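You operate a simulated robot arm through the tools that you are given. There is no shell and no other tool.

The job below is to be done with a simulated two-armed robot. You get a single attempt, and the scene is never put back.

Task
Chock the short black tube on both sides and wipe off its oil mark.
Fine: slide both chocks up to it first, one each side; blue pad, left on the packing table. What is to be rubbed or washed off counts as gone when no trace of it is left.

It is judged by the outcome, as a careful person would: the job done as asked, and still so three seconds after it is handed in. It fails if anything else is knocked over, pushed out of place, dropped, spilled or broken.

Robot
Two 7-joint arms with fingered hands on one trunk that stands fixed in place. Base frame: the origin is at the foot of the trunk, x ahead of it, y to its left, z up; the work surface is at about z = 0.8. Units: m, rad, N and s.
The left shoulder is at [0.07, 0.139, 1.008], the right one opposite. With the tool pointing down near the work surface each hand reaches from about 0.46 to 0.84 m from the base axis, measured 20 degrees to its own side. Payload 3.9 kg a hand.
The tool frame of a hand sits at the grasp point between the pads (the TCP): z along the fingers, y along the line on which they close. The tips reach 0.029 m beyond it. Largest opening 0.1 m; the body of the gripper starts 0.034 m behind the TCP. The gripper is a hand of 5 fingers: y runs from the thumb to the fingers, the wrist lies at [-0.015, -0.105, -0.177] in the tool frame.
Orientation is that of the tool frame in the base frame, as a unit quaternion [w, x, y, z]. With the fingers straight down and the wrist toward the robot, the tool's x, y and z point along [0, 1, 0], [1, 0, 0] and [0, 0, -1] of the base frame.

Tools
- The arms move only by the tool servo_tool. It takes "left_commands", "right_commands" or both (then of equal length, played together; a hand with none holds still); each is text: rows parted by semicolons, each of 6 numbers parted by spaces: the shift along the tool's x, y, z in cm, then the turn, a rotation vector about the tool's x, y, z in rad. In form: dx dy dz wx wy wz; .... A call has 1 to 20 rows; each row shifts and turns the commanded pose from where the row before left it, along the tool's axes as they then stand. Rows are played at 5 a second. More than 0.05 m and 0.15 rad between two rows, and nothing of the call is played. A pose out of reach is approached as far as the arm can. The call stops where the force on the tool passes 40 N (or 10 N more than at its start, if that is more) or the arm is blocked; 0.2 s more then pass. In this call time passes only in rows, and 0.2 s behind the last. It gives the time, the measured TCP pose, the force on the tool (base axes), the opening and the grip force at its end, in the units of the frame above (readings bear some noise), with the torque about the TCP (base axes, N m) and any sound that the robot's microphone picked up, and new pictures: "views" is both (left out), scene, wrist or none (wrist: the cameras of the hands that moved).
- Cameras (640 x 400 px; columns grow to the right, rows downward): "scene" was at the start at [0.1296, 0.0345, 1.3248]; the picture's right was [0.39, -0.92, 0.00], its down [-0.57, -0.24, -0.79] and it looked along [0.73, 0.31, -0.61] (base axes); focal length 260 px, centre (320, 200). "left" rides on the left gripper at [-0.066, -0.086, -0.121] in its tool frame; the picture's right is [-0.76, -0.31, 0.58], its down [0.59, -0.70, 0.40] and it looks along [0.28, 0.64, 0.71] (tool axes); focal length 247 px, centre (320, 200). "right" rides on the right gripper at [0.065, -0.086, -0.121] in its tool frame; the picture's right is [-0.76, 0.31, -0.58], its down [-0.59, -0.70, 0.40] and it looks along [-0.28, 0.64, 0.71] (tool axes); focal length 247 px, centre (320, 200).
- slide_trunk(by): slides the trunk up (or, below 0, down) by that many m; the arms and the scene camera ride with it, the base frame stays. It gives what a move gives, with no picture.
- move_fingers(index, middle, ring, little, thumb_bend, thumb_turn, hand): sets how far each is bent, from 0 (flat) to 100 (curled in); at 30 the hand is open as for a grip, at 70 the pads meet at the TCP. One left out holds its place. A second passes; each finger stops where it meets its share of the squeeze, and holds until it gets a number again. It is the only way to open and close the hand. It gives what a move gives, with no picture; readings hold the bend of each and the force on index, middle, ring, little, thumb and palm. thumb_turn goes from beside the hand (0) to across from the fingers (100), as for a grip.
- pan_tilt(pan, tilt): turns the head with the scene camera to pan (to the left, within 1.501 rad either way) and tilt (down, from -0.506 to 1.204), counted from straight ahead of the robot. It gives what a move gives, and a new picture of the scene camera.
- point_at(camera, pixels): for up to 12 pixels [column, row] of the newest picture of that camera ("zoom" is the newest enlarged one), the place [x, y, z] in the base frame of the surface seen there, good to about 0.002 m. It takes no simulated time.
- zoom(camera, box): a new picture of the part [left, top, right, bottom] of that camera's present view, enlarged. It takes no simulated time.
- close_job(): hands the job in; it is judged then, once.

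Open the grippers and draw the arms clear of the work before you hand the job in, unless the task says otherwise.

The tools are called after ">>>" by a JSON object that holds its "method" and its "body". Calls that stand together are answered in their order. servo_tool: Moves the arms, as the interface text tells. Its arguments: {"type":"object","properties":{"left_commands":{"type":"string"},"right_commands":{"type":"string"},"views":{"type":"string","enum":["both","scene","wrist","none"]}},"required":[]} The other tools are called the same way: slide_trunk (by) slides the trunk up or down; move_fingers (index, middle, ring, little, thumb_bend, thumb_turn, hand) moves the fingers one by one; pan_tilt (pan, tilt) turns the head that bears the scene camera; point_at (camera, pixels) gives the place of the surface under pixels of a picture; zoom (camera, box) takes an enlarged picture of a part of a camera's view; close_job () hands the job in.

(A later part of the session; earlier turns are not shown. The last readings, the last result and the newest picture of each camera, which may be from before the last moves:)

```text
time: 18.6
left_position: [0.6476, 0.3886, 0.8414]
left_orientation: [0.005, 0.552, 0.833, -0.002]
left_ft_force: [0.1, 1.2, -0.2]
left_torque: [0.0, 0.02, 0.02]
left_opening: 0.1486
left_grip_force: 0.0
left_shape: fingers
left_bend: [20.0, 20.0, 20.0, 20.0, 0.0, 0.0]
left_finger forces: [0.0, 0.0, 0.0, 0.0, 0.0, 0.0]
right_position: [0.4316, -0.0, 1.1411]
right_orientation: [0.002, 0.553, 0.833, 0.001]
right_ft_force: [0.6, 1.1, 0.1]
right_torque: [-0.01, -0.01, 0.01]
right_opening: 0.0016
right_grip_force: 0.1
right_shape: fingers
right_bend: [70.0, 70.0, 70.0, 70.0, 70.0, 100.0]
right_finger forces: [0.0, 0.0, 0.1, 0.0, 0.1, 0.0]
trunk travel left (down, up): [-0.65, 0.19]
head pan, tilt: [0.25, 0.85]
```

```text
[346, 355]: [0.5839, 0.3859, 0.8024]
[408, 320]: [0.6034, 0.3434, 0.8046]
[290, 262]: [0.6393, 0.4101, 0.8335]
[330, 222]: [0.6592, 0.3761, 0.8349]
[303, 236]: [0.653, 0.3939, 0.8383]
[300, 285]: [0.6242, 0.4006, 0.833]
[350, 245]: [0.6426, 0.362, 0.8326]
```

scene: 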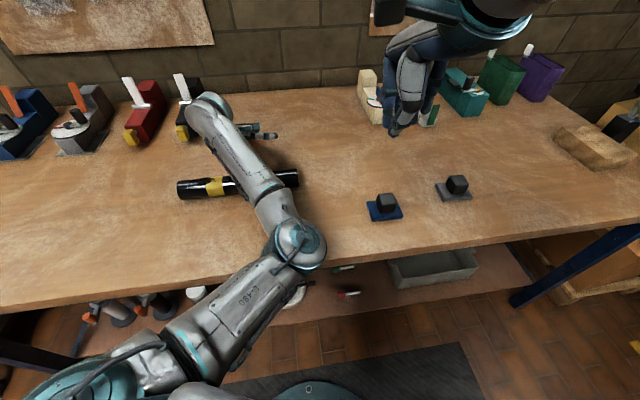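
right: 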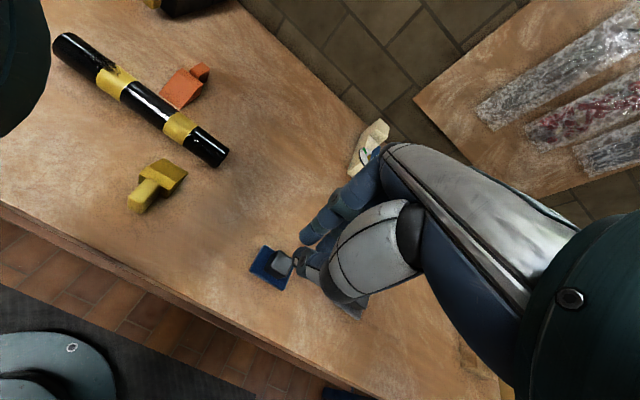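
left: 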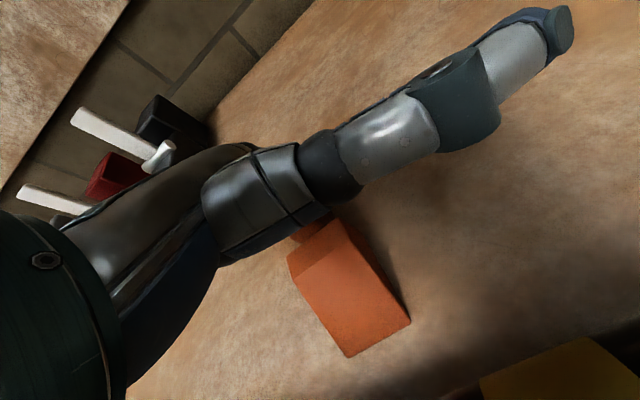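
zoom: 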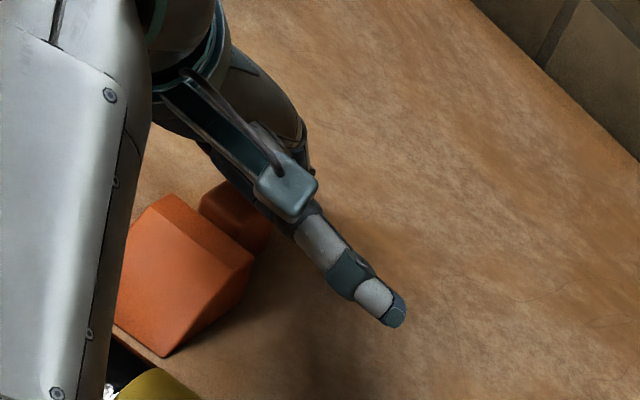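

Forearm underside clears the yellow chock; the orange is still at its place. Now I pull the left hand toward the tube (tool −y) 4 cm in small steps.

>>> {"method": "servo_tool", "body": {"left_commands": "0 -0.5 0 0 0 0; 0 -0.5 0 0 0 0; 0 -0.5 0 0 0 0; 0 -0.5 0 0 0 0; 0 -0.5 0 0 0 0; 0 -0.5 0 0 0 0; 0 -0.5 0 0 0 0; 0 -0.5 0 0 0 0", "views": "both"}}

>>> {"method": "zoom", "body": {"camera": "right", "box": [140, 20, 300, 120]}}

>>> {"method": "point_at", "body": {"camera": "left", "pixels": [[346, 355], [408, 320], [290, 262], [330, 222], [303, 236], [300, 285], [350, 245]]}}

```text
time: 20.4
left_position: [0.6134, 0.3723, 0.8411]
left_orientation: [0.005, 0.553, 0.833, -0.003]
left_ft_force: [1.1, 0.2, 1.2]
left_torque: [0.03, 0.0, 0.04]
left_opening: 0.1488
left_grip_force: 0.4
left_shape: fingers
left_bend: [19.0, 20.0, 20.0, 20.0, 0.0, 0.0]
left_finger forces: [1.6, 0.1, 0.0, 0.0, 0.0, 0.0]
right_position: [0.4326, -0.0011, 1.141]
right_orientation: [0.001, 0.553, 0.833, 0.0]
right_ft_force: [0.7, 0.2, 0.1]
right_torque: [0.02, -0.01, 0.01]
right_opening: 0.0017
right_grip_force: 0.2
right_shape: fingers
right_bend: [70.0, 70.0, 70.0, 70.0, 70.0, 100.0]
right_finger forces: [0.1, 0.0, 0.0, 0.0, 0.1, 0.0]
trunk travel left (down, up): [-0.65, 0.19]
head pan, tilt: [0.25, 0.85]
```

scene: 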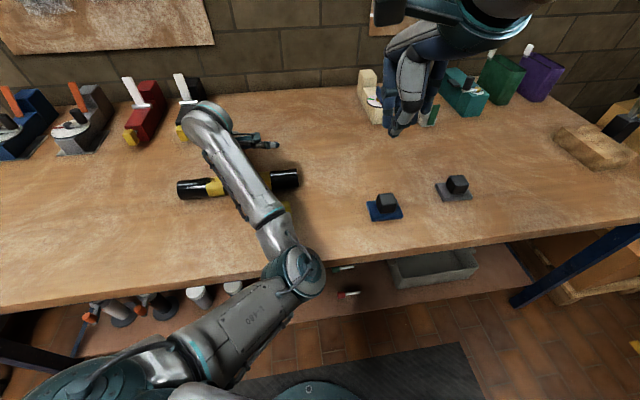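
left: 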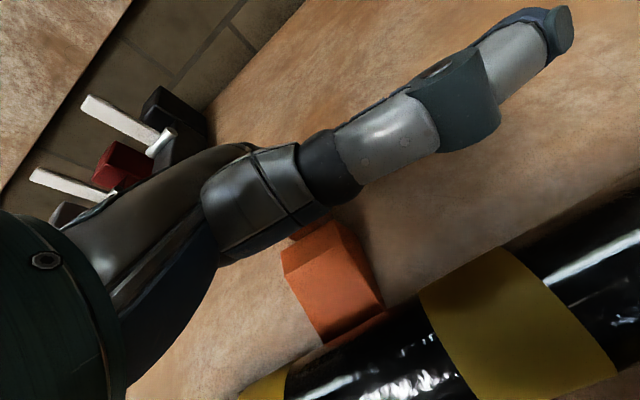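

```text
4.00 times, centred on (220, 70) of right
```

zoom: 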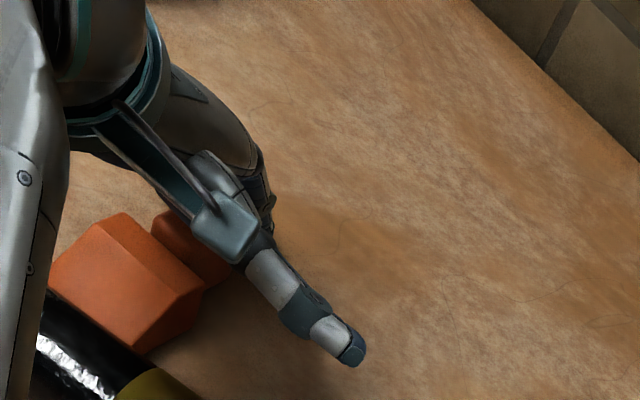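

```text
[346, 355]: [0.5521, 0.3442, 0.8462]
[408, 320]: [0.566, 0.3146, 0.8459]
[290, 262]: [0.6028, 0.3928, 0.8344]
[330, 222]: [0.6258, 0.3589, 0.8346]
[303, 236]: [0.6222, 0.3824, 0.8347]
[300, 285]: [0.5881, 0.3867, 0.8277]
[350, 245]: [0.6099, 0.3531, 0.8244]
```

Only the index presses (1.6 N) and the chock has moved with the hand. I'll enlarge the left view to measure where the chock's edges now are.

>>> {"method": "zoom", "body": {"camera": "left", "box": [260, 190, 420, 370]}}

```text
2.22 times, centred on (340, 280) of left
```

zoom: 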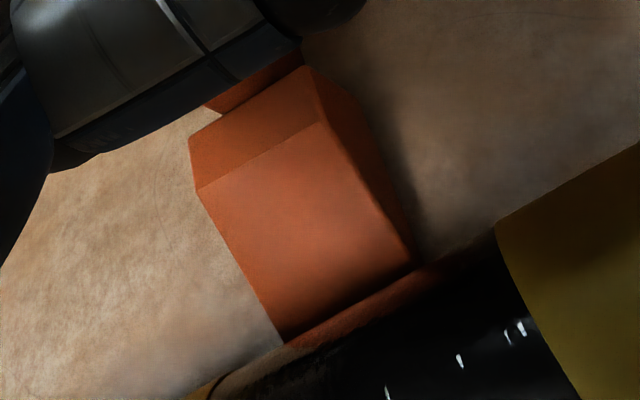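

The chock's thin edge shows at (283,343)–(410,262) with its reflection in the tube. Measuring these.

>>> {"method": "point_at", "body": {"camera": "zoom", "pixels": [[282, 340], [406, 262], [340, 300], [198, 188], [318, 125], [192, 140], [303, 70], [258, 350], [300, 340], [430, 262], [215, 105]]}}

```text
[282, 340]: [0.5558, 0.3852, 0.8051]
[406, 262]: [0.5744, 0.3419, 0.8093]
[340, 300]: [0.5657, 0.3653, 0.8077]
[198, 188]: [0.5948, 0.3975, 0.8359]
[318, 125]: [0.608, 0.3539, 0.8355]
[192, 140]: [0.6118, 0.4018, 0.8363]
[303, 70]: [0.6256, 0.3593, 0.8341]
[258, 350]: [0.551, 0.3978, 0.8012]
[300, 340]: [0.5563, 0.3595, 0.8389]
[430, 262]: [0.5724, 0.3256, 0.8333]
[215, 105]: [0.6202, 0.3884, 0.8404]
```

The ridge shows the chock has yawed about 0.1 rad (right side nearer the tube), since only the index pushed right of the handle's centre. I'll draw the index back so the middle finger pushes just left of centre and straightens it while advancing 1 cm.

>>> {"method": "move_fingers", "body": {"hand": "left", "index": 5}}

>>> {"method": "servo_tool", "body": {"left_commands": "0 -0.25 0 0 0 0; 0 -0.25 0 0 0 0; 0 -0.25 0 0 0 0; 0 -0.25 0 0 0 0", "views": "wrist"}}

>>> {"method": "zoom", "body": {"camera": "left", "box": [260, 190, 420, 370]}}

```text
time: 21.4
left_position: [0.6118, 0.3713, 0.8419]
left_orientation: [0.005, 0.553, 0.833, -0.003]
left_ft_force: [0.0, -0.5, 0.7]
left_torque: [-0.01, 0.0, -0.02]
left_opening: 0.1527
left_grip_force: 0.0
left_shape: fingers
left_bend: [5.0, 20.0, 20.0, 20.0, 0.0, 0.0]
left_finger forces: [0.0, 0.0, 0.1, 0.0, 0.1, 0.1]
right_position: [0.4327, -0.0002, 1.1401]
right_orientation: [0.001, 0.553, 0.833, 0.0]
right_ft_force: [-0.4, 0.1, -0.4]
right_torque: [-0.02, -0.02, 0.01]
right_opening: 0.0017
right_grip_force: 0.0
right_shape: fingers
right_bend: [70.0, 70.0, 70.0, 70.0, 70.0, 100.0]
right_finger forces: [0.0, 0.0, 0.1, 0.0, 0.0, 0.0]
trunk travel left (down, up): [-0.65, 0.19]
head pan, tilt: [0.25, 0.85]
```

```text
time: 22.4
left_position: [0.6025, 0.3698, 0.8421]
left_orientation: [0.004, 0.552, 0.834, -0.002]
left_ft_force: [1.5, 0.0, -0.5]
left_torque: [-0.02, -0.05, 0.03]
left_opening: 0.153
left_grip_force: 0.5
left_shape: fingers
left_bend: [5.0, 20.0, 20.0, 20.0, 0.0, 0.0]
left_finger forces: [0.0, 0.9, 0.0, 0.0, 0.0, 0.0]
right_position: [0.4342, -0.0005, 1.1407]
right_orientation: [0.001, 0.553, 0.833, -0.001]
right_ft_force: [-0.4, -0.2, -0.3]
right_torque: [0.01, -0.02, 0.02]
right_opening: 0.0019
right_grip_force: 0.1
right_shape: fingers
right_bend: [70.0, 70.0, 70.0, 70.0, 70.0, 100.0]
right_finger forces: [0.0, 0.1, 0.0, 0.1, 0.0, 0.0]
trunk travel left (down, up): [-0.65, 0.19]
head pan, tilt: [0.25, 0.85]
```

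left: 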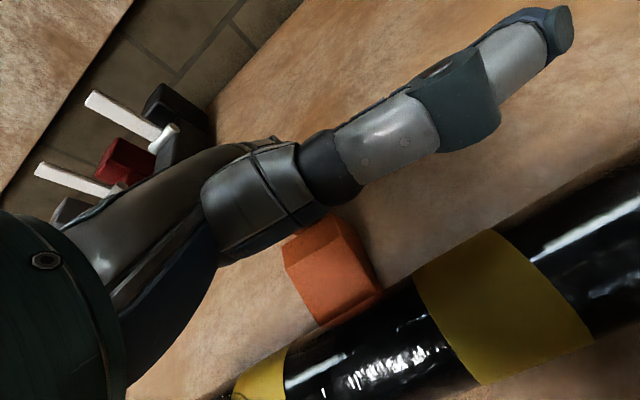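

```text
2.22 times, centred on (340, 280) of left
```

zoom: 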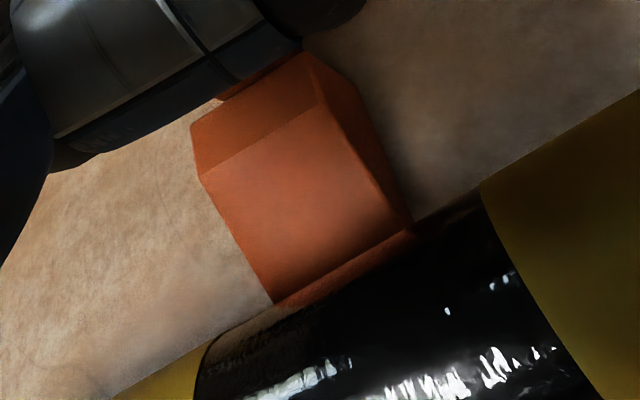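

Middle finger now pushes (0.9 N). I'll measure the ridge and rear corners again to see yaw and remaining gap.

>>> {"method": "point_at", "body": {"camera": "zoom", "pixels": [[204, 182], [321, 104], [194, 128], [305, 57], [275, 300], [405, 230], [212, 345], [470, 200], [205, 365], [487, 190], [260, 330], [440, 225]]}}

```text
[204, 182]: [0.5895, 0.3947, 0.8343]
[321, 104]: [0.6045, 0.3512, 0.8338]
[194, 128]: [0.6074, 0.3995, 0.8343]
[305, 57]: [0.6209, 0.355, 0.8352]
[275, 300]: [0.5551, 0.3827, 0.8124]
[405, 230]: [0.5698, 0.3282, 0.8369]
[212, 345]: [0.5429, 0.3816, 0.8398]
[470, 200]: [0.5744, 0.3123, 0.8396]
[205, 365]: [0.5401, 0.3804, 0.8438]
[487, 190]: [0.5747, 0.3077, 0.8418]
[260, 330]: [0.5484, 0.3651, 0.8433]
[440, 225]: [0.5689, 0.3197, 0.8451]
```

Still yawed ~0.08 rad with roughly 8–9 mm to go. I'll shift the hand 6 mm left (tool +x) so the middle finger pushes on the left edge of the handle end, and advance a further ~6 mm.

>>> {"method": "servo_tool", "body": {"left_commands": "0 0.4 0 0 0 0; 0.6 0 0 0 0 0; 0 -0.3 0 0 0 0; 0 -0.2 0 0 0 0; 0 -0.2 0 0 0 0; 0 -0.2 0 0 0 0", "views": "wrist"}}

>>> {"method": "zoom", "body": {"camera": "left", "box": [260, 190, 420, 370]}}

```text
time: 23.8
left_position: [0.5952, 0.3749, 0.8405]
left_orientation: [0.004, 0.552, 0.834, -0.002]
left_ft_force: [0.1, -0.3, 0.8]
left_torque: [0.01, -0.02, 0.01]
left_opening: 0.1532
left_grip_force: 1.0
left_shape: fingers
left_bend: [5.0, 19.0, 20.0, 20.0, 0.0, 0.0]
left_finger forces: [0.0, 1.3, 0.0, 0.0, 0.0, 0.0]
right_position: [0.4325, -0.0007, 1.1412]
right_orientation: [0.001, 0.553, 0.833, -0.001]
right_ft_force: [-0.2, -0.2, -0.5]
right_torque: [0.01, 0.01, 0.03]
right_opening: 0.0018
right_grip_force: 0.1
right_shape: fingers
right_bend: [70.0, 70.0, 70.0, 70.0, 70.0, 100.0]
right_finger forces: [0.1, 0.0, 0.0, 0.0, 0.0, 0.0]
trunk travel left (down, up): [-0.65, 0.19]
head pan, tilt: [0.25, 0.85]
```

left: 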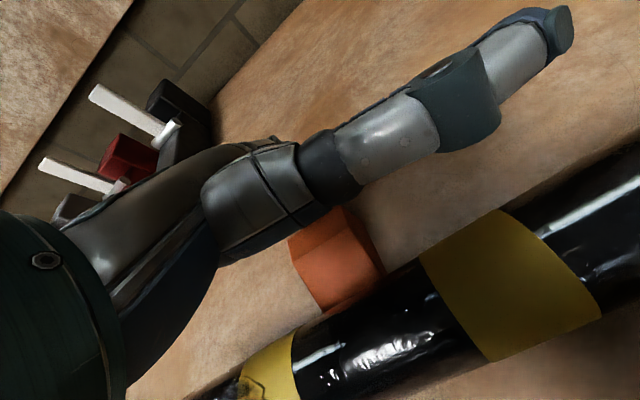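

```text
2.22 times, centred on (340, 280) of left
```

zoom: 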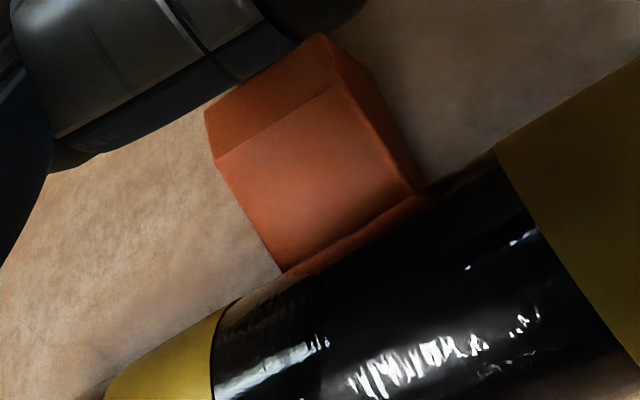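

Measuring the same ridge and rear corners after this push, in the newest enlargement.

>>> {"method": "point_at", "body": {"camera": "zoom", "pixels": [[218, 165], [330, 85], [208, 112], [318, 40], [280, 270], [420, 200], [300, 262], [380, 215], [420, 195]]}}

```text
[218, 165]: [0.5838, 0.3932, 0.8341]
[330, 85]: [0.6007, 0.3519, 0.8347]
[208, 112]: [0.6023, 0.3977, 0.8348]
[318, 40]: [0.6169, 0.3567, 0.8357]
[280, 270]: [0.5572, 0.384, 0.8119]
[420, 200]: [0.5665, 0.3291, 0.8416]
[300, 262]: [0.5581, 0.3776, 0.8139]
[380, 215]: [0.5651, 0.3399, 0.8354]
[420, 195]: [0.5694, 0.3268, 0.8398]
```

Yaw is nearly gone (ridge −67.7° against the tube's −67°), with ~5 mm left. I'll advance 4 mm more.

>>> {"method": "servo_tool", "body": {"left_commands": "0 -0.2 0 0 0 0; 0 -0.2 0 0 0 0", "views": "wrist"}}

>>> {"method": "zoom", "body": {"camera": "left", "box": [260, 190, 420, 370]}}

```text
time: 24.4
left_position: [0.5909, 0.374, 0.8437]
left_orientation: [0.005, 0.552, 0.834, -0.001]
left_ft_force: [0.6, -0.7, 0.3]
left_torque: [0.0, 0.03, -0.04]
left_opening: 0.1527
left_grip_force: 0.3
left_shape: fingers
left_bend: [5.0, 20.0, 20.0, 20.0, 0.0, 0.0]
left_finger forces: [0.0, 0.5, 0.1, 0.1, 0.1, 0.0]
right_position: [0.4315, -0.0004, 1.1411]
right_orientation: [0.0, 0.553, 0.833, -0.001]
right_ft_force: [-0.2, 0.1, 0.5]
right_torque: [-0.02, 0.02, 0.01]
right_opening: 0.0017
right_grip_force: 0.0
right_shape: fingers
right_bend: [70.0, 70.0, 70.0, 70.0, 70.0, 100.0]
right_finger forces: [0.0, 0.0, 0.0, 0.0, 0.0, 0.0]
trunk travel left (down, up): [-0.65, 0.19]
head pan, tilt: [0.25, 0.85]
```

left: 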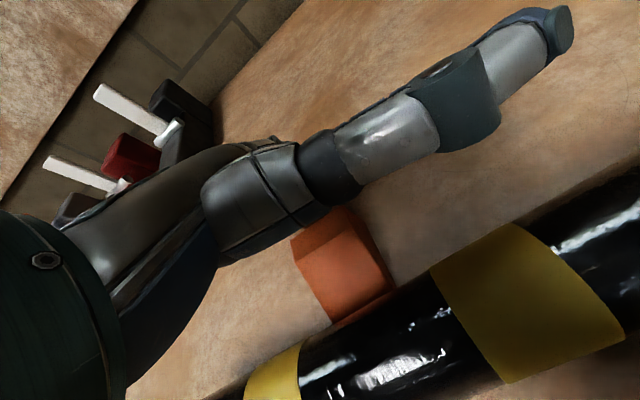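

```text
2.22 times, centred on (340, 280) of left
```

zoom: 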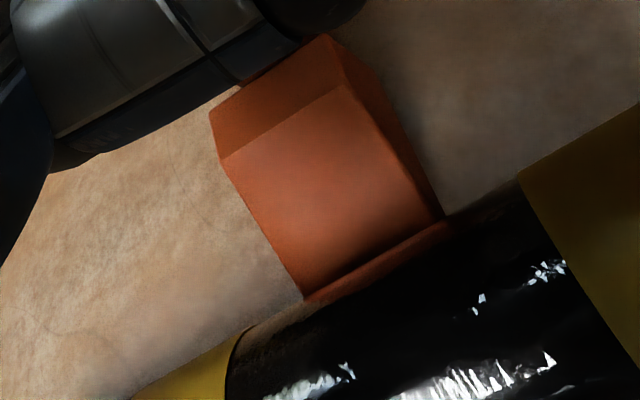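

More of the slope is visible than before, so the tube may have rolled. I measure chock and tube points again.

>>> {"method": "point_at", "body": {"camera": "zoom", "pixels": [[223, 160], [340, 86], [213, 110], [325, 38], [302, 293], [435, 215], [240, 335], [525, 180], [270, 350], [300, 320], [260, 325], [500, 195]]}}

>>> {"method": "zoom", "body": {"camera": "scene", "box": [160, 80, 320, 240]}}

```text
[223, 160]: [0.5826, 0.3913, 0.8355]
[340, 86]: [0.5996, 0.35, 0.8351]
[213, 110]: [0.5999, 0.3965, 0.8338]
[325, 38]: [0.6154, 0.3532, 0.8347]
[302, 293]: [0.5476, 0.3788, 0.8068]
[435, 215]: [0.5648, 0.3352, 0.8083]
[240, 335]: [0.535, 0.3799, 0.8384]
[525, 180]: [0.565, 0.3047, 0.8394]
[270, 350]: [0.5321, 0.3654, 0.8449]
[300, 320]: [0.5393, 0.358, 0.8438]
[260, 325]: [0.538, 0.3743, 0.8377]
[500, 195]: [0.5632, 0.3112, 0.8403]
```

```text
2.50 times, centred on (240, 160) of scene
```

zoom: 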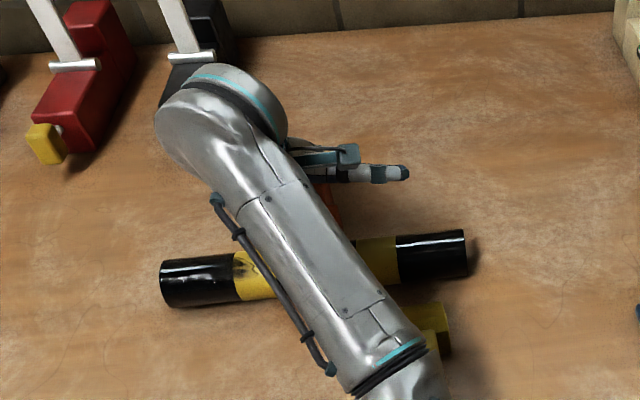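

The tube's far flank now measures about 1 cm nearer the robot: the chock nudged it and it rolled. I check whether it is still moving.

>>> {"method": "pan_tilt", "body": {"pan": 0.3, "tilt": 0.85}}

>>> {"method": "zoom", "body": {"camera": "left", "box": [260, 190, 420, 370]}}

```text
time: 25.0
left_position: [0.5909, 0.3747, 0.8415]
left_orientation: [0.004, 0.551, 0.834, 0.001]
left_ft_force: [1.1, 1.3, 1.7]
left_torque: [0.02, -0.08, 0.0]
left_opening: 0.1533
left_grip_force: 0.6
left_shape: fingers
left_bend: [5.0, 19.0, 20.0, 20.0, 0.0, 0.0]
left_finger forces: [0.0, 1.0, 0.1, 0.0, 0.1, 0.1]
right_position: [0.4317, -0.0005, 1.1407]
right_orientation: [0.001, 0.553, 0.833, 0.0]
right_ft_force: [-0.7, -0.5, -0.2]
right_torque: [0.0, -0.01, 0.04]
right_opening: 0.0015
right_grip_force: 0.1
right_shape: fingers
right_bend: [70.0, 70.0, 70.0, 70.0, 70.0, 100.0]
right_finger forces: [0.1, 0.0, 0.0, 0.0, 0.1, 0.1]
trunk travel left (down, up): [-0.65, 0.19]
head pan, tilt: [0.3, 0.85]
```

scene: 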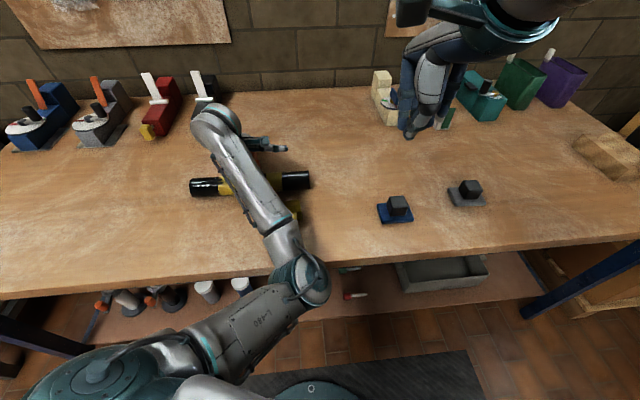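

```text
2.22 times, centred on (340, 280) of left
```

zoom: 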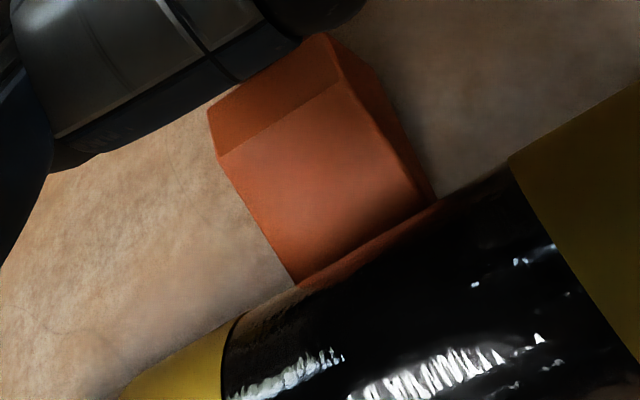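

Measuring the tube's flank and the chock again in this picture.

>>> {"method": "point_at", "body": {"camera": "zoom", "pixels": [[219, 158], [336, 82], [293, 278], [425, 202], [236, 322], [512, 162], [270, 335], [300, 305], [480, 185], [560, 300]]}}

>>> {"method": "point_at", "body": {"camera": "scene", "pixels": [[195, 187], [210, 182], [210, 187], [210, 193], [300, 174], [300, 180], [300, 187], [308, 180]]}}

```text
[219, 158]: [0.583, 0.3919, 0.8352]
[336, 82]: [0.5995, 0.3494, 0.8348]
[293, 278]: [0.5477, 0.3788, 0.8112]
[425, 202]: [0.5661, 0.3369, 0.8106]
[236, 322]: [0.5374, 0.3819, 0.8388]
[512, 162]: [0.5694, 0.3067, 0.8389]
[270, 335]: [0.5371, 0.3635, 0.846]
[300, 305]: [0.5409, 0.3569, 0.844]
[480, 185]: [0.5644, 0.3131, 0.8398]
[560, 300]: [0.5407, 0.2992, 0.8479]
```

```text
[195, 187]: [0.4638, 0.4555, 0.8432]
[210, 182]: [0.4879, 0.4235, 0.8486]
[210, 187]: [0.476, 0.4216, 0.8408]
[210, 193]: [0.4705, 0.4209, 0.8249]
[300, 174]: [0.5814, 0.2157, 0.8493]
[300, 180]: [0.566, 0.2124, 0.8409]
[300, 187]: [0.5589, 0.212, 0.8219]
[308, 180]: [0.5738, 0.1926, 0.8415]
```

The tube axis now measures n ≈ −0.007 (it was −0.0105 half a second ago), so it is rocking slightly. I'll wait once more and remeasure.

>>> {"method": "pan_tilt", "body": {"pan": 0.31, "tilt": 0.85}}

>>> {"method": "point_at", "body": {"camera": "scene", "pixels": [[200, 187], [212, 182], [212, 187], [212, 193], [302, 174], [302, 180], [302, 187], [310, 180]]}}

>>> {"method": "pan_tilt", "body": {"pan": 0.3, "tilt": 0.85}}

>>> {"method": "point_at", "body": {"camera": "scene", "pixels": [[200, 187], [210, 182], [210, 187], [210, 193], [300, 174], [300, 180], [300, 187]]}}

```text
time: 25.6
left_position: [0.5913, 0.3741, 0.842]
left_orientation: [0.003, 0.551, 0.834, 0.0]
left_ft_force: [0.6, -0.1, 0.9]
left_torque: [0.03, -0.05, 0.04]
left_opening: 0.1528
left_grip_force: 0.5
left_shape: fingers
left_bend: [5.0, 19.0, 20.0, 20.0, 0.0, 0.0]
left_finger forces: [0.0, 1.0, 0.1, 0.0, 0.1, 0.0]
right_position: [0.4332, -0.0013, 1.1407]
right_orientation: [0.002, 0.553, 0.833, 0.0]
right_ft_force: [-0.7, 0.6, -0.4]
right_torque: [-0.02, -0.01, 0.02]
right_opening: 0.0015
right_grip_force: 0.1
right_shape: fingers
right_bend: [70.0, 70.0, 70.0, 70.0, 70.0, 100.0]
right_finger forces: [0.1, 0.0, 0.1, 0.1, 0.0, 0.1]
trunk travel left (down, up): [-0.65, 0.19]
head pan, tilt: [0.311, 0.85]
```

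scene: 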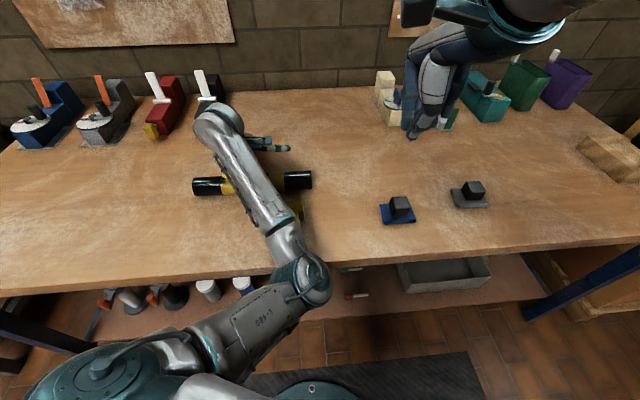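

```text
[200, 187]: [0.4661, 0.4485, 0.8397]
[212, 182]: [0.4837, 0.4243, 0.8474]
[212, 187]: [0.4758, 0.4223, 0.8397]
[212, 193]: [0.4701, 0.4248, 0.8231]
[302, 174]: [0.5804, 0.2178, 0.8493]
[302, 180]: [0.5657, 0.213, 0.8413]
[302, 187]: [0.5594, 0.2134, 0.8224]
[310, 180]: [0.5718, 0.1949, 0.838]
```

```text
time: 26.2
left_position: [0.5902, 0.3744, 0.8422]
left_orientation: [0.003, 0.551, 0.835, -0.001]
left_ft_force: [0.4, 0.0, 0.8]
left_torque: [0.02, -0.05, 0.0]
left_opening: 0.1532
left_grip_force: 0.7
left_shape: fingers
left_bend: [5.0, 19.0, 20.0, 20.0, 0.0, 0.0]
left_finger forces: [0.0, 0.8, 0.0, 0.0, 0.1, 0.1]
right_position: [0.4323, -0.0005, 1.1397]
right_orientation: [0.001, 0.553, 0.833, -0.001]
right_ft_force: [-0.1, 0.1, -0.9]
right_torque: [-0.01, -0.02, 0.03]
right_opening: 0.0017
right_grip_force: 0.1
right_shape: fingers
right_bend: [70.0, 70.0, 70.0, 70.0, 70.0, 100.0]
right_finger forces: [0.0, 0.1, 0.0, 0.0, 0.0, 0.0]
trunk travel left (down, up): [-0.65, 0.19]
head pan, tilt: [0.3, 0.85]
```

scene: 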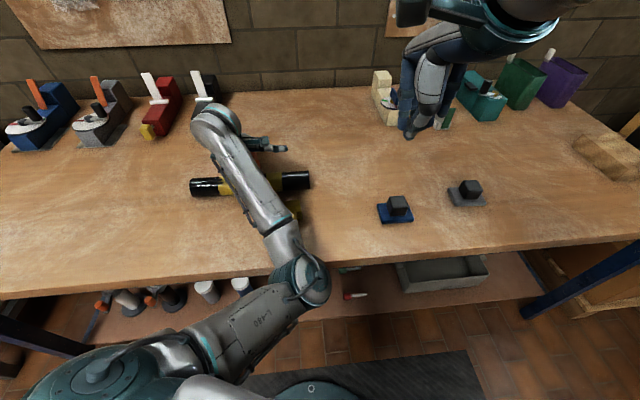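

```text
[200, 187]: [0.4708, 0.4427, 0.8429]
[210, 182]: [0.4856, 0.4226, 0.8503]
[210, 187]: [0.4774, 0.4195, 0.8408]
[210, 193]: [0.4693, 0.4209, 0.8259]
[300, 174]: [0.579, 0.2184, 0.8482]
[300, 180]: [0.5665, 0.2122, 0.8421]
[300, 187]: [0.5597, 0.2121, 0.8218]
```

The tube has settled at n ≈ −0.007. I'll take a strong enlargement of the left view to see whether the orange wedge actually touches it.

>>> {"method": "zoom", "body": {"camera": "left", "box": [310, 260, 390, 330]}}

>>> {"method": "zoom", "body": {"camera": "right", "box": [120, 40, 240, 140]}}

```text
5.71 times, centred on (350, 295) of left
```

zoom: 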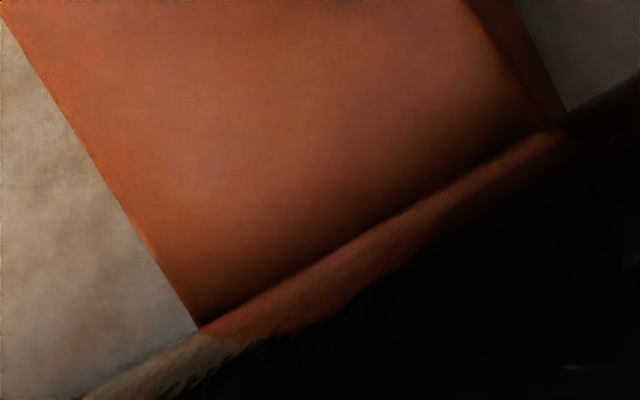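

```text
4.00 times, centred on (180, 90) of right
```

zoom: 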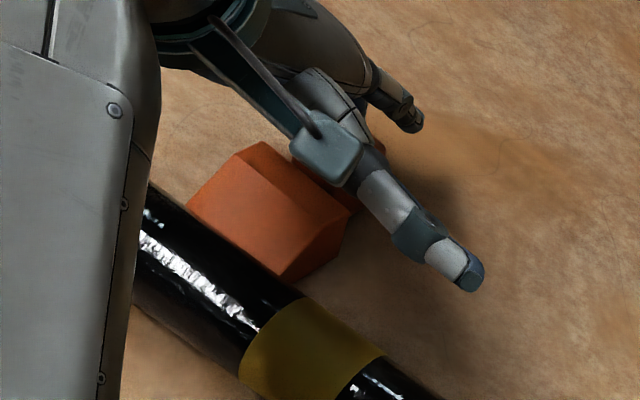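

The tube hides the wedge's thin edge here, but geometry says a gap of several mm remains since the tube rolled 7 mm nearer. I'll withdraw the left hand (its forearm hangs over the yellow chock) and then bring the yellow chock up with the right hand, pinching the tube gently back onto the orange one.

>>> {"method": "servo_tool", "body": {"left_commands": "0 0.7 0 0 0 0; 0 0.8 0 0 0 0; 0 0 -3.5 0 0 0; 0 0 -3.5 0 0 0; 0 0 -3.5 0 0 0; 0 0 -3.5 0 0 0; 2.7 -1.96 -1.86 0 0 0; 2.7 -1.96 -1.86 0 0 0; 2.7 -1.96 -1.86 0 0 0; 2.7 -1.96 -1.86 0 0 0; 2.7 -1.96 -1.86 0 0 0; 2.7 -1.96 -1.86 0 0 0; 2.7 -1.96 -1.86 0 0 0", "views": "both"}}

```text
time: 29.0
left_position: [0.4031, 0.4998, 1.1085]
left_orientation: [0.004, 0.554, 0.833, -0.003]
left_ft_force: [-1.1, -0.3, 0.0]
left_torque: [-0.04, -0.01, -0.02]
left_opening: 0.1528
left_grip_force: 0.1
left_shape: fingers
left_bend: [5.0, 20.0, 20.0, 20.0, 0.0, 0.0]
left_finger forces: [0.1, 0.0, 0.0, 0.0, 0.0, 0.0]
right_position: [0.4323, 0.0002, 1.142]
right_orientation: [0.002, 0.552, 0.834, 0.0]
right_ft_force: [-0.3, 0.3, -0.9]
right_torque: [-0.03, 0.0, -0.01]
right_opening: 0.0018
right_grip_force: 0.0
right_shape: fingers
right_bend: [70.0, 70.0, 70.0, 70.0, 70.0, 100.0]
right_finger forces: [0.0, 0.0, 0.0, 0.0, 0.0, 0.1]
trunk travel left (down, up): [-0.65, 0.19]
head pan, tilt: [0.3, 0.85]
```

scene: 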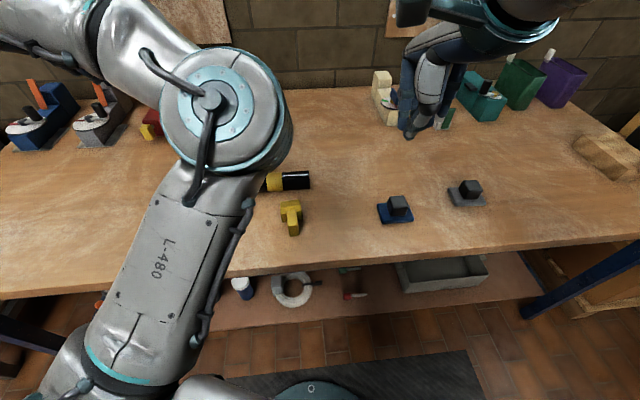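
left: 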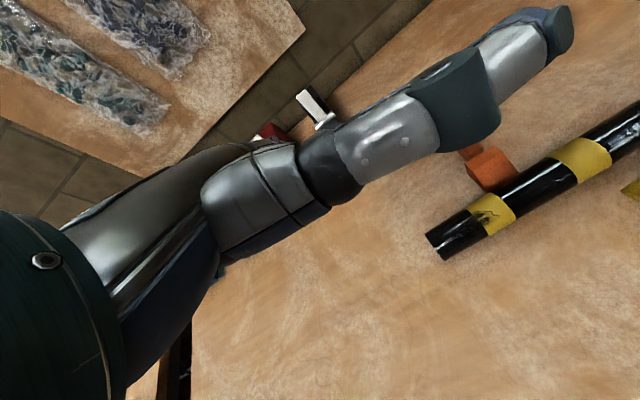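

Now the right view matters. I'll restore the left thumb to its opposed pose (ready for the pad later, and out of its camera's way), and measure the right fist in the scene view.

>>> {"method": "move_fingers", "body": {"hand": "left", "index": 30, "middle": 30, "ring": 30, "little": 30, "thumb_bend": 30, "thumb_turn": 98}}

>>> {"method": "zoom", "body": {"camera": "scene", "box": [370, 0, 530, 150]}}

>>> {"method": "zoom", "body": {"camera": "right", "box": [0, 0, 320, 230]}}

>>> {"method": "zoom", "body": {"camera": "left", "box": [400, 60, 640, 280]}}

```text
time: 30.0
left_position: [0.4052, 0.4996, 1.1086]
left_orientation: [0.005, 0.553, 0.833, -0.002]
left_ft_force: [-0.4, 0.2, -0.1]
left_torque: [0.02, 0.0, 0.0]
left_opening: 0.0994
left_grip_force: 0.1
left_shape: fingers
left_bend: [30.0, 30.0, 30.0, 30.0, 30.0, 96.0]
left_finger forces: [0.0, 0.1, 0.1, 0.0, 0.0, 0.1]
right_position: [0.4324, -0.0021, 1.1411]
right_orientation: [0.001, 0.552, 0.834, 0.001]
right_ft_force: [-0.2, 0.9, -0.2]
right_torque: [0.02, 0.04, 0.0]
right_opening: 0.0014
right_grip_force: 0.1
right_shape: fingers
right_bend: [70.0, 70.0, 70.0, 70.0, 70.0, 100.0]
right_finger forces: [0.0, 0.1, 0.0, 0.0, 0.0, 0.0]
trunk travel left (down, up): [-0.65, 0.19]
head pan, tilt: [0.3, 0.85]
```

```text
2.67 times, centred on (450, 75) of scene
```

zoom: 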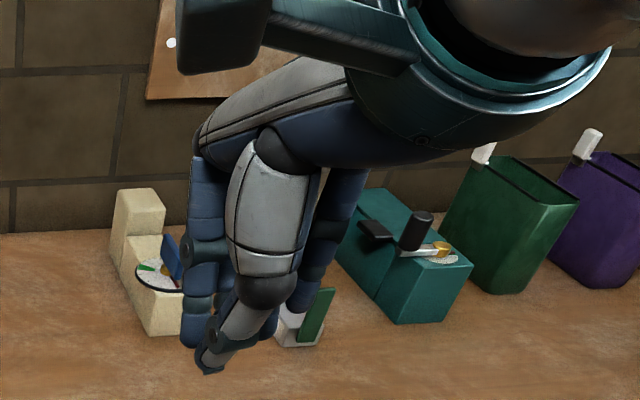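

```text
1.74 times, centred on (160, 115) of right
```

zoom: 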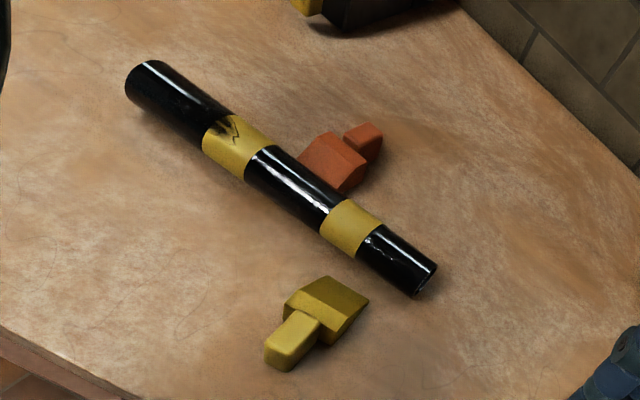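

```text
1.82 times, centred on (520, 170) of left
```

zoom: 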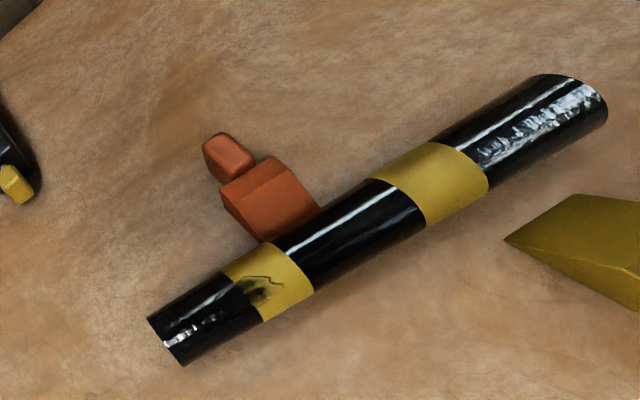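

The tube's mark now faces up more, on band (zoomed 260,290). I shape the right hand so the index stands out as the pusher, and check where the left elbow is before the right hand crosses over.

>>> {"method": "move_fingers", "body": {"hand": "right", "index": 45, "middle": 80, "ring": 80, "little": 80, "thumb_bend": 60}}

>>> {"method": "point_at", "body": {"camera": "scene", "pixels": [[215, 100], [215, 170], [180, 250], [130, 330], [100, 20], [285, 120], [225, 230]]}}

>>> {"method": "zoom", "body": {"camera": "scene", "box": [370, 0, 530, 150]}}

```text
time: 31.0
left_position: [0.4058, 0.4985, 1.109]
left_orientation: [0.005, 0.554, 0.832, -0.002]
left_ft_force: [-0.6, -1.3, -0.6]
left_torque: [-0.01, 0.0, -0.02]
left_opening: 0.0992
left_grip_force: 0.0
left_shape: fingers
left_bend: [30.0, 30.0, 30.0, 30.0, 30.0, 96.0]
left_finger forces: [0.0, 0.1, 0.0, 0.1, 0.0, 0.0]
right_position: [0.4328, 0.0002, 1.1412]
right_orientation: [0.001, 0.553, 0.833, 0.001]
right_ft_force: [0.5, -0.2, 0.2]
right_torque: [0.0, 0.01, 0.0]
right_opening: 0.0431
right_grip_force: 0.1
right_shape: fingers
right_bend: [45.0, 80.0, 80.0, 80.0, 60.0, 99.0]
right_finger forces: [0.1, 0.0, 0.1, 0.0, 0.0, 0.1]
trunk travel left (down, up): [-0.65, 0.19]
head pan, tilt: [0.3, 0.85]
```

```text
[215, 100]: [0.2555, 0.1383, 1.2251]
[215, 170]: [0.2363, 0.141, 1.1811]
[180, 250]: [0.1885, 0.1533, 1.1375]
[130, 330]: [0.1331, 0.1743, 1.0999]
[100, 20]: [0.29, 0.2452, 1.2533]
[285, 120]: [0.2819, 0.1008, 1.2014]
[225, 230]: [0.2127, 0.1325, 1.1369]
```

```text
2.67 times, centred on (450, 75) of scene
```

zoom: 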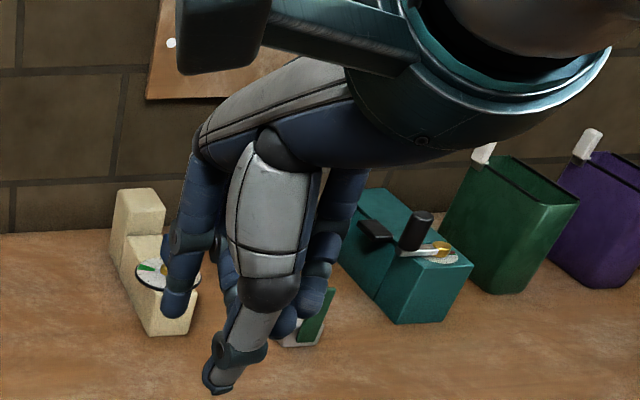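

The left elbow stands at about (0.27, 0.13, 1.2), right where the right wrist must pass, so I move the left hand out to the left first (well above the tape guns).

>>> {"method": "servo_tool", "body": {"left_commands": "2.6 1.5 -0.8 0 0 0; 2.6 1.5 -0.8 0 0 0; 2.6 1.5 -0.8 0 0 0; 2.6 1.5 -0.8 0 0 0; 2.6 1.5 -0.8 0 0 0", "views": "both"}}

```text
time: 32.2
left_position: [0.4215, 0.6488, 1.1477]
left_orientation: [0.006, 0.553, 0.833, -0.003]
left_ft_force: [0.8, 0.8, -0.1]
left_torque: [-0.01, -0.01, 0.0]
left_opening: 0.0991
left_grip_force: 0.0
left_shape: fingers
left_bend: [30.0, 30.0, 30.0, 30.0, 30.0, 96.0]
left_finger forces: [0.1, 0.0, 0.0, 0.0, 0.0, 0.0]
right_position: [0.4318, 0.0001, 1.1401]
right_orientation: [0.001, 0.553, 0.833, 0.0]
right_ft_force: [0.3, 0.0, 0.3]
right_torque: [-0.01, 0.01, 0.02]
right_opening: 0.0433
right_grip_force: 0.0
right_shape: fingers
right_bend: [45.0, 80.0, 80.0, 80.0, 60.0, 99.0]
right_finger forces: [0.0, 0.1, 0.0, 0.1, 0.0, 0.0]
trunk travel left (down, up): [-0.65, 0.19]
head pan, tilt: [0.3, 0.85]
```

scene: 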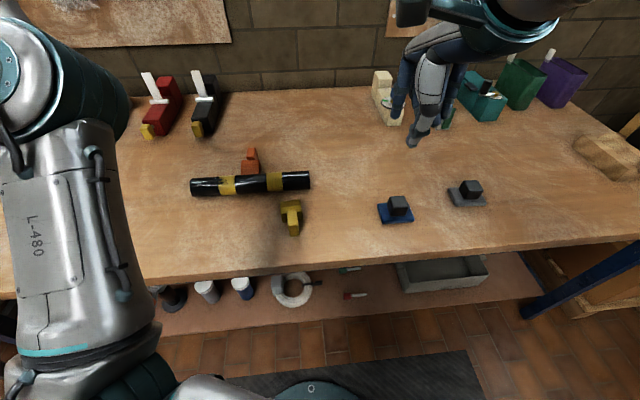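
left: 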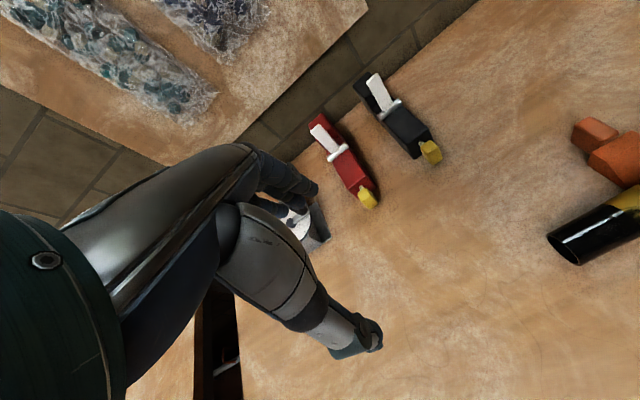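

Now the scene camera sees tube and both chocks freely. I enlarge it and measure.

>>> {"method": "zoom", "body": {"camera": "scene", "box": [170, 130, 330, 250]}}

```text
3.33 times, centred on (250, 190) of scene
```

zoom: 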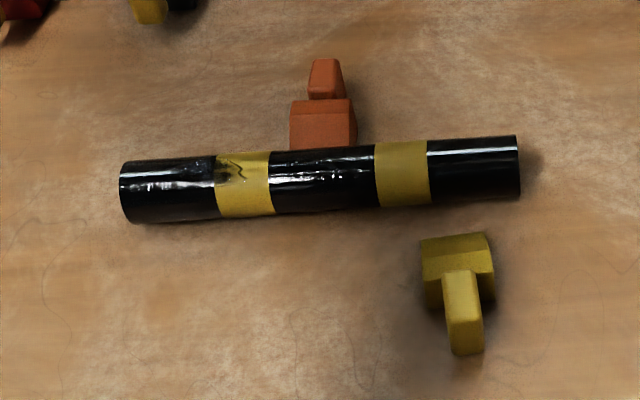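

Measuring the tube's near flank and top, the yellow chock's edges and handle end, and the orange ridge in this enlargement.

>>> {"method": "point_at", "body": {"camera": "zoom", "pixels": [[150, 215], [300, 205], [480, 192], [150, 190], [480, 165], [424, 242], [484, 236], [425, 265], [490, 260], [448, 345], [482, 345], [455, 275]]}}

>>> {"method": "point_at", "body": {"camera": "zoom", "pixels": [[293, 117], [352, 114], [293, 103], [349, 100], [315, 62], [337, 60], [325, 75], [440, 305], [466, 350], [469, 280]]}}

```text
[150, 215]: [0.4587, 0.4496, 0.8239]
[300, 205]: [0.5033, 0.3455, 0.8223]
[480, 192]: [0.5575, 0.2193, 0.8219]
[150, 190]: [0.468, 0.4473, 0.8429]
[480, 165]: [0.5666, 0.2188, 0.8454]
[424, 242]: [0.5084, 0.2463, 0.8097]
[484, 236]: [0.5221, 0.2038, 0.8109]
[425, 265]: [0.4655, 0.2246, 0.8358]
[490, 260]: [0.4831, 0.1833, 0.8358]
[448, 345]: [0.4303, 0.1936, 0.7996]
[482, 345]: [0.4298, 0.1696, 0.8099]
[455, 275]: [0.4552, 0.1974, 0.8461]
```

```text
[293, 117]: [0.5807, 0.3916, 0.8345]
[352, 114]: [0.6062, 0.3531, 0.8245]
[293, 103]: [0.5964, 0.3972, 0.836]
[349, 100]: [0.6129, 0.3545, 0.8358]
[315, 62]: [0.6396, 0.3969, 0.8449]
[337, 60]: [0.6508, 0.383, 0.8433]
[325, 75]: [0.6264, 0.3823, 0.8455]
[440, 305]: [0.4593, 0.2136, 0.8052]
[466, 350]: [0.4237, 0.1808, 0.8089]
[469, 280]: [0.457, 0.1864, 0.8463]
```

Yellow chock: thin edge at n ≈ −0.059, handle end at about (0.424, 0.181), nearly square to the tube; about 5 cm to go. I move the right hand over behind the yellow handle, hovering at z ≈ 1.0.

>>> {"method": "servo_tool", "body": {"right_commands": "2.67 -0.05 1.5 0 0 0; 2.67 -0.05 1.5 0 0 0; 2.67 -0.05 1.5 0 0 0; 2.67 -0.05 3.2 0 0 0; 2.67 -0.05 3.2 0 0 0; 2.67 -0.05 3.2 0 0 0", "views": "both"}}

```text
time: 33.6
left_position: [0.4231, 0.6476, 1.1473]
left_orientation: [0.004, 0.553, 0.833, -0.002]
left_ft_force: [0.4, -0.1, -0.6]
left_torque: [-0.03, 0.01, -0.01]
left_opening: 0.0991
left_grip_force: 0.1
left_shape: fingers
left_bend: [30.0, 30.0, 30.0, 30.0, 30.0, 96.0]
left_finger forces: [0.0, 0.0, 0.0, 0.0, 0.0, 0.0]
right_position: [0.3697, 0.1471, 1.0002]
right_orientation: [0.001, 0.553, 0.833, 0.0]
right_ft_force: [-0.4, 0.3, 0.4]
right_torque: [-0.01, 0.04, 0.02]
right_opening: 0.0431
right_grip_force: 0.0
right_shape: fingers
right_bend: [45.0, 80.0, 80.0, 80.0, 60.0, 99.0]
right_finger forces: [0.0, 0.0, 0.1, 0.1, 0.0, 0.1]
trunk travel left (down, up): [-0.65, 0.19]
head pan, tilt: [0.3, 0.85]
```

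scene: 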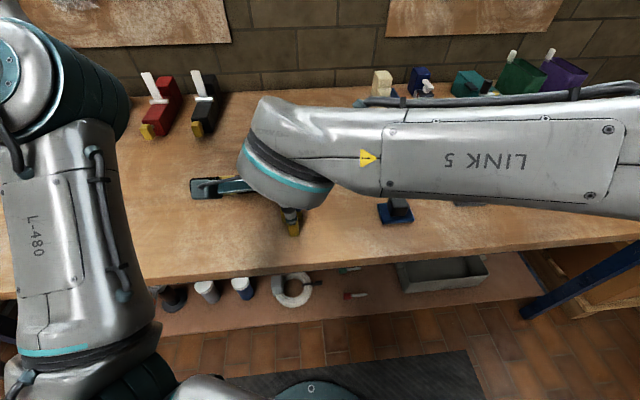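
right: 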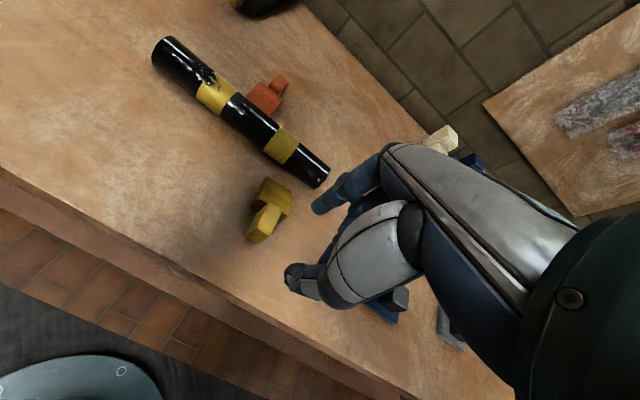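

The right index tip shows at right-view (318,207), yellow chock at (265,210). I measure the index tip, the chock, and the right forearm's height over the pads.

>>> {"method": "point_at", "body": {"camera": "right", "pixels": [[318, 207], [325, 200], [345, 188], [292, 285], [265, 225], [255, 240], [272, 185], [312, 205]]}}

>>> {"method": "point_at", "body": {"camera": "scene", "pixels": [[600, 150], [500, 200], [400, 150], [300, 150], [450, 200], [260, 160], [290, 215]]}}

>>> {"method": "zoom", "body": {"camera": "right", "box": [220, 150, 380, 270]}}

```text
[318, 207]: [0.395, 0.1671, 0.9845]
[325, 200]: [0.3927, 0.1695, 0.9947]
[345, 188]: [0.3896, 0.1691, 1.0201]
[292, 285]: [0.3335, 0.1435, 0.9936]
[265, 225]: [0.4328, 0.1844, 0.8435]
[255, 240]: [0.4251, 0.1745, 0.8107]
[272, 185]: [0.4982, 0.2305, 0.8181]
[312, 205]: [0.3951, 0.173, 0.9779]
```

```text
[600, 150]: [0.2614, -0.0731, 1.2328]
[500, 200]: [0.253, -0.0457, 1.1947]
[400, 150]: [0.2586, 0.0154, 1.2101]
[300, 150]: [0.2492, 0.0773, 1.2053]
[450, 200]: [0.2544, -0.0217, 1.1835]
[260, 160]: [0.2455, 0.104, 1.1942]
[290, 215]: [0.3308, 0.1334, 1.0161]
```

```text
3.33 times, centred on (300, 210) of right
```

zoom: 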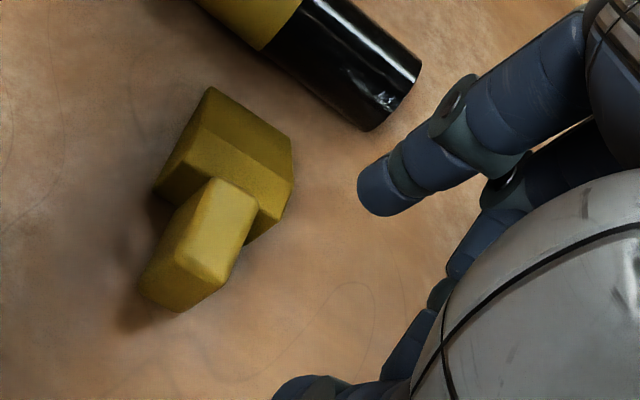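

The forearm rides high (z ≈ 1.2) near the robot, clear of the pads; index tip is ~2 cm behind the handle end and in line with it. I lower to TCP z ≈ 0.838.

>>> {"method": "servo_tool", "body": {"right_commands": "0.2 0 3.2 0 0 0; 0 0 3.2 0 0 0; 0 0 3.2 0 0 0; 0 0 3.2 0 0 0; 0 0 2.4 0 0 0; 0 0 1.0 0 0 0", "views": "both"}}

>>> {"method": "zoom", "body": {"camera": "right", "box": [180, 120, 380, 270]}}

```text
time: 35.0
left_position: [0.4231, 0.6486, 1.1493]
left_orientation: [0.004, 0.553, 0.833, -0.002]
left_ft_force: [-0.6, 0.3, -0.4]
left_torque: [0.02, 0.03, -0.02]
left_opening: 0.0989
left_grip_force: 0.1
left_shape: fingers
left_bend: [30.0, 30.0, 30.0, 30.0, 30.0, 96.0]
left_finger forces: [0.0, 0.1, 0.0, 0.0, 0.0, 0.0]
right_position: [0.3666, 0.1478, 0.8385]
right_orientation: [0.001, 0.552, 0.834, 0.0]
right_ft_force: [-0.3, -0.5, 0.0]
right_torque: [0.0, -0.01, -0.01]
right_opening: 0.0431
right_grip_force: 0.1
right_shape: fingers
right_bend: [45.0, 80.0, 80.0, 80.0, 60.0, 99.0]
right_finger forces: [0.1, 0.1, 0.0, 0.0, 0.1, 0.0]
trunk travel left (down, up): [-0.65, 0.19]
head pan, tilt: [0.3, 0.85]
```

scene: 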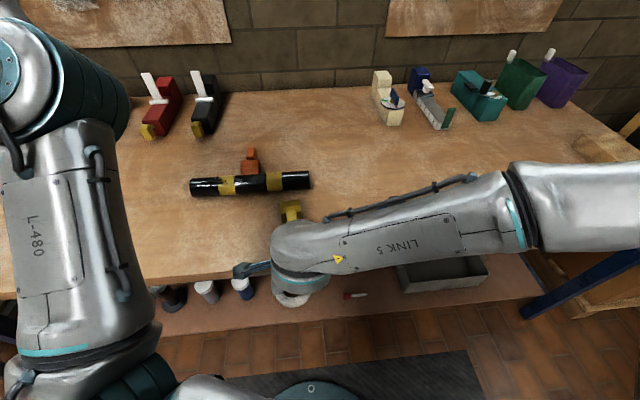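
right: 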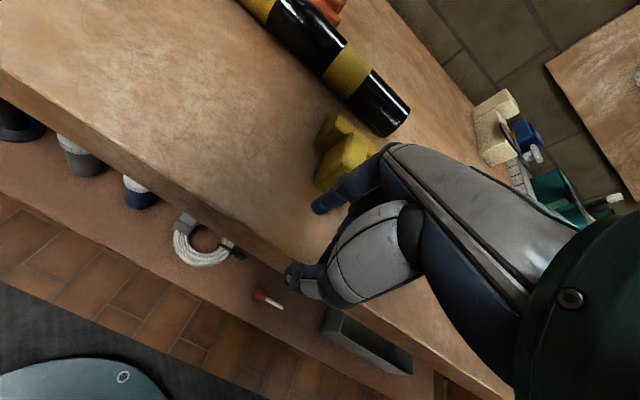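

```text
2.67 times, centred on (280, 195) of right
```

zoom: 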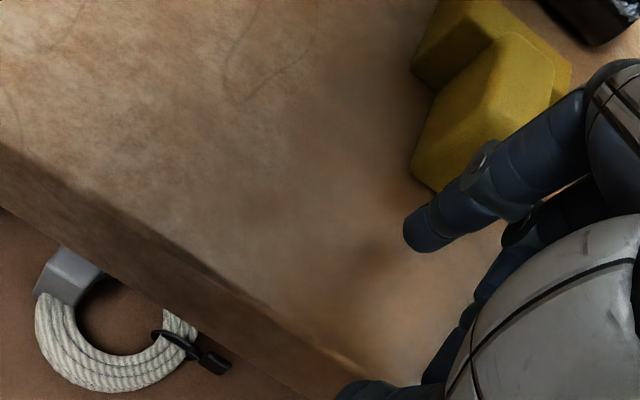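

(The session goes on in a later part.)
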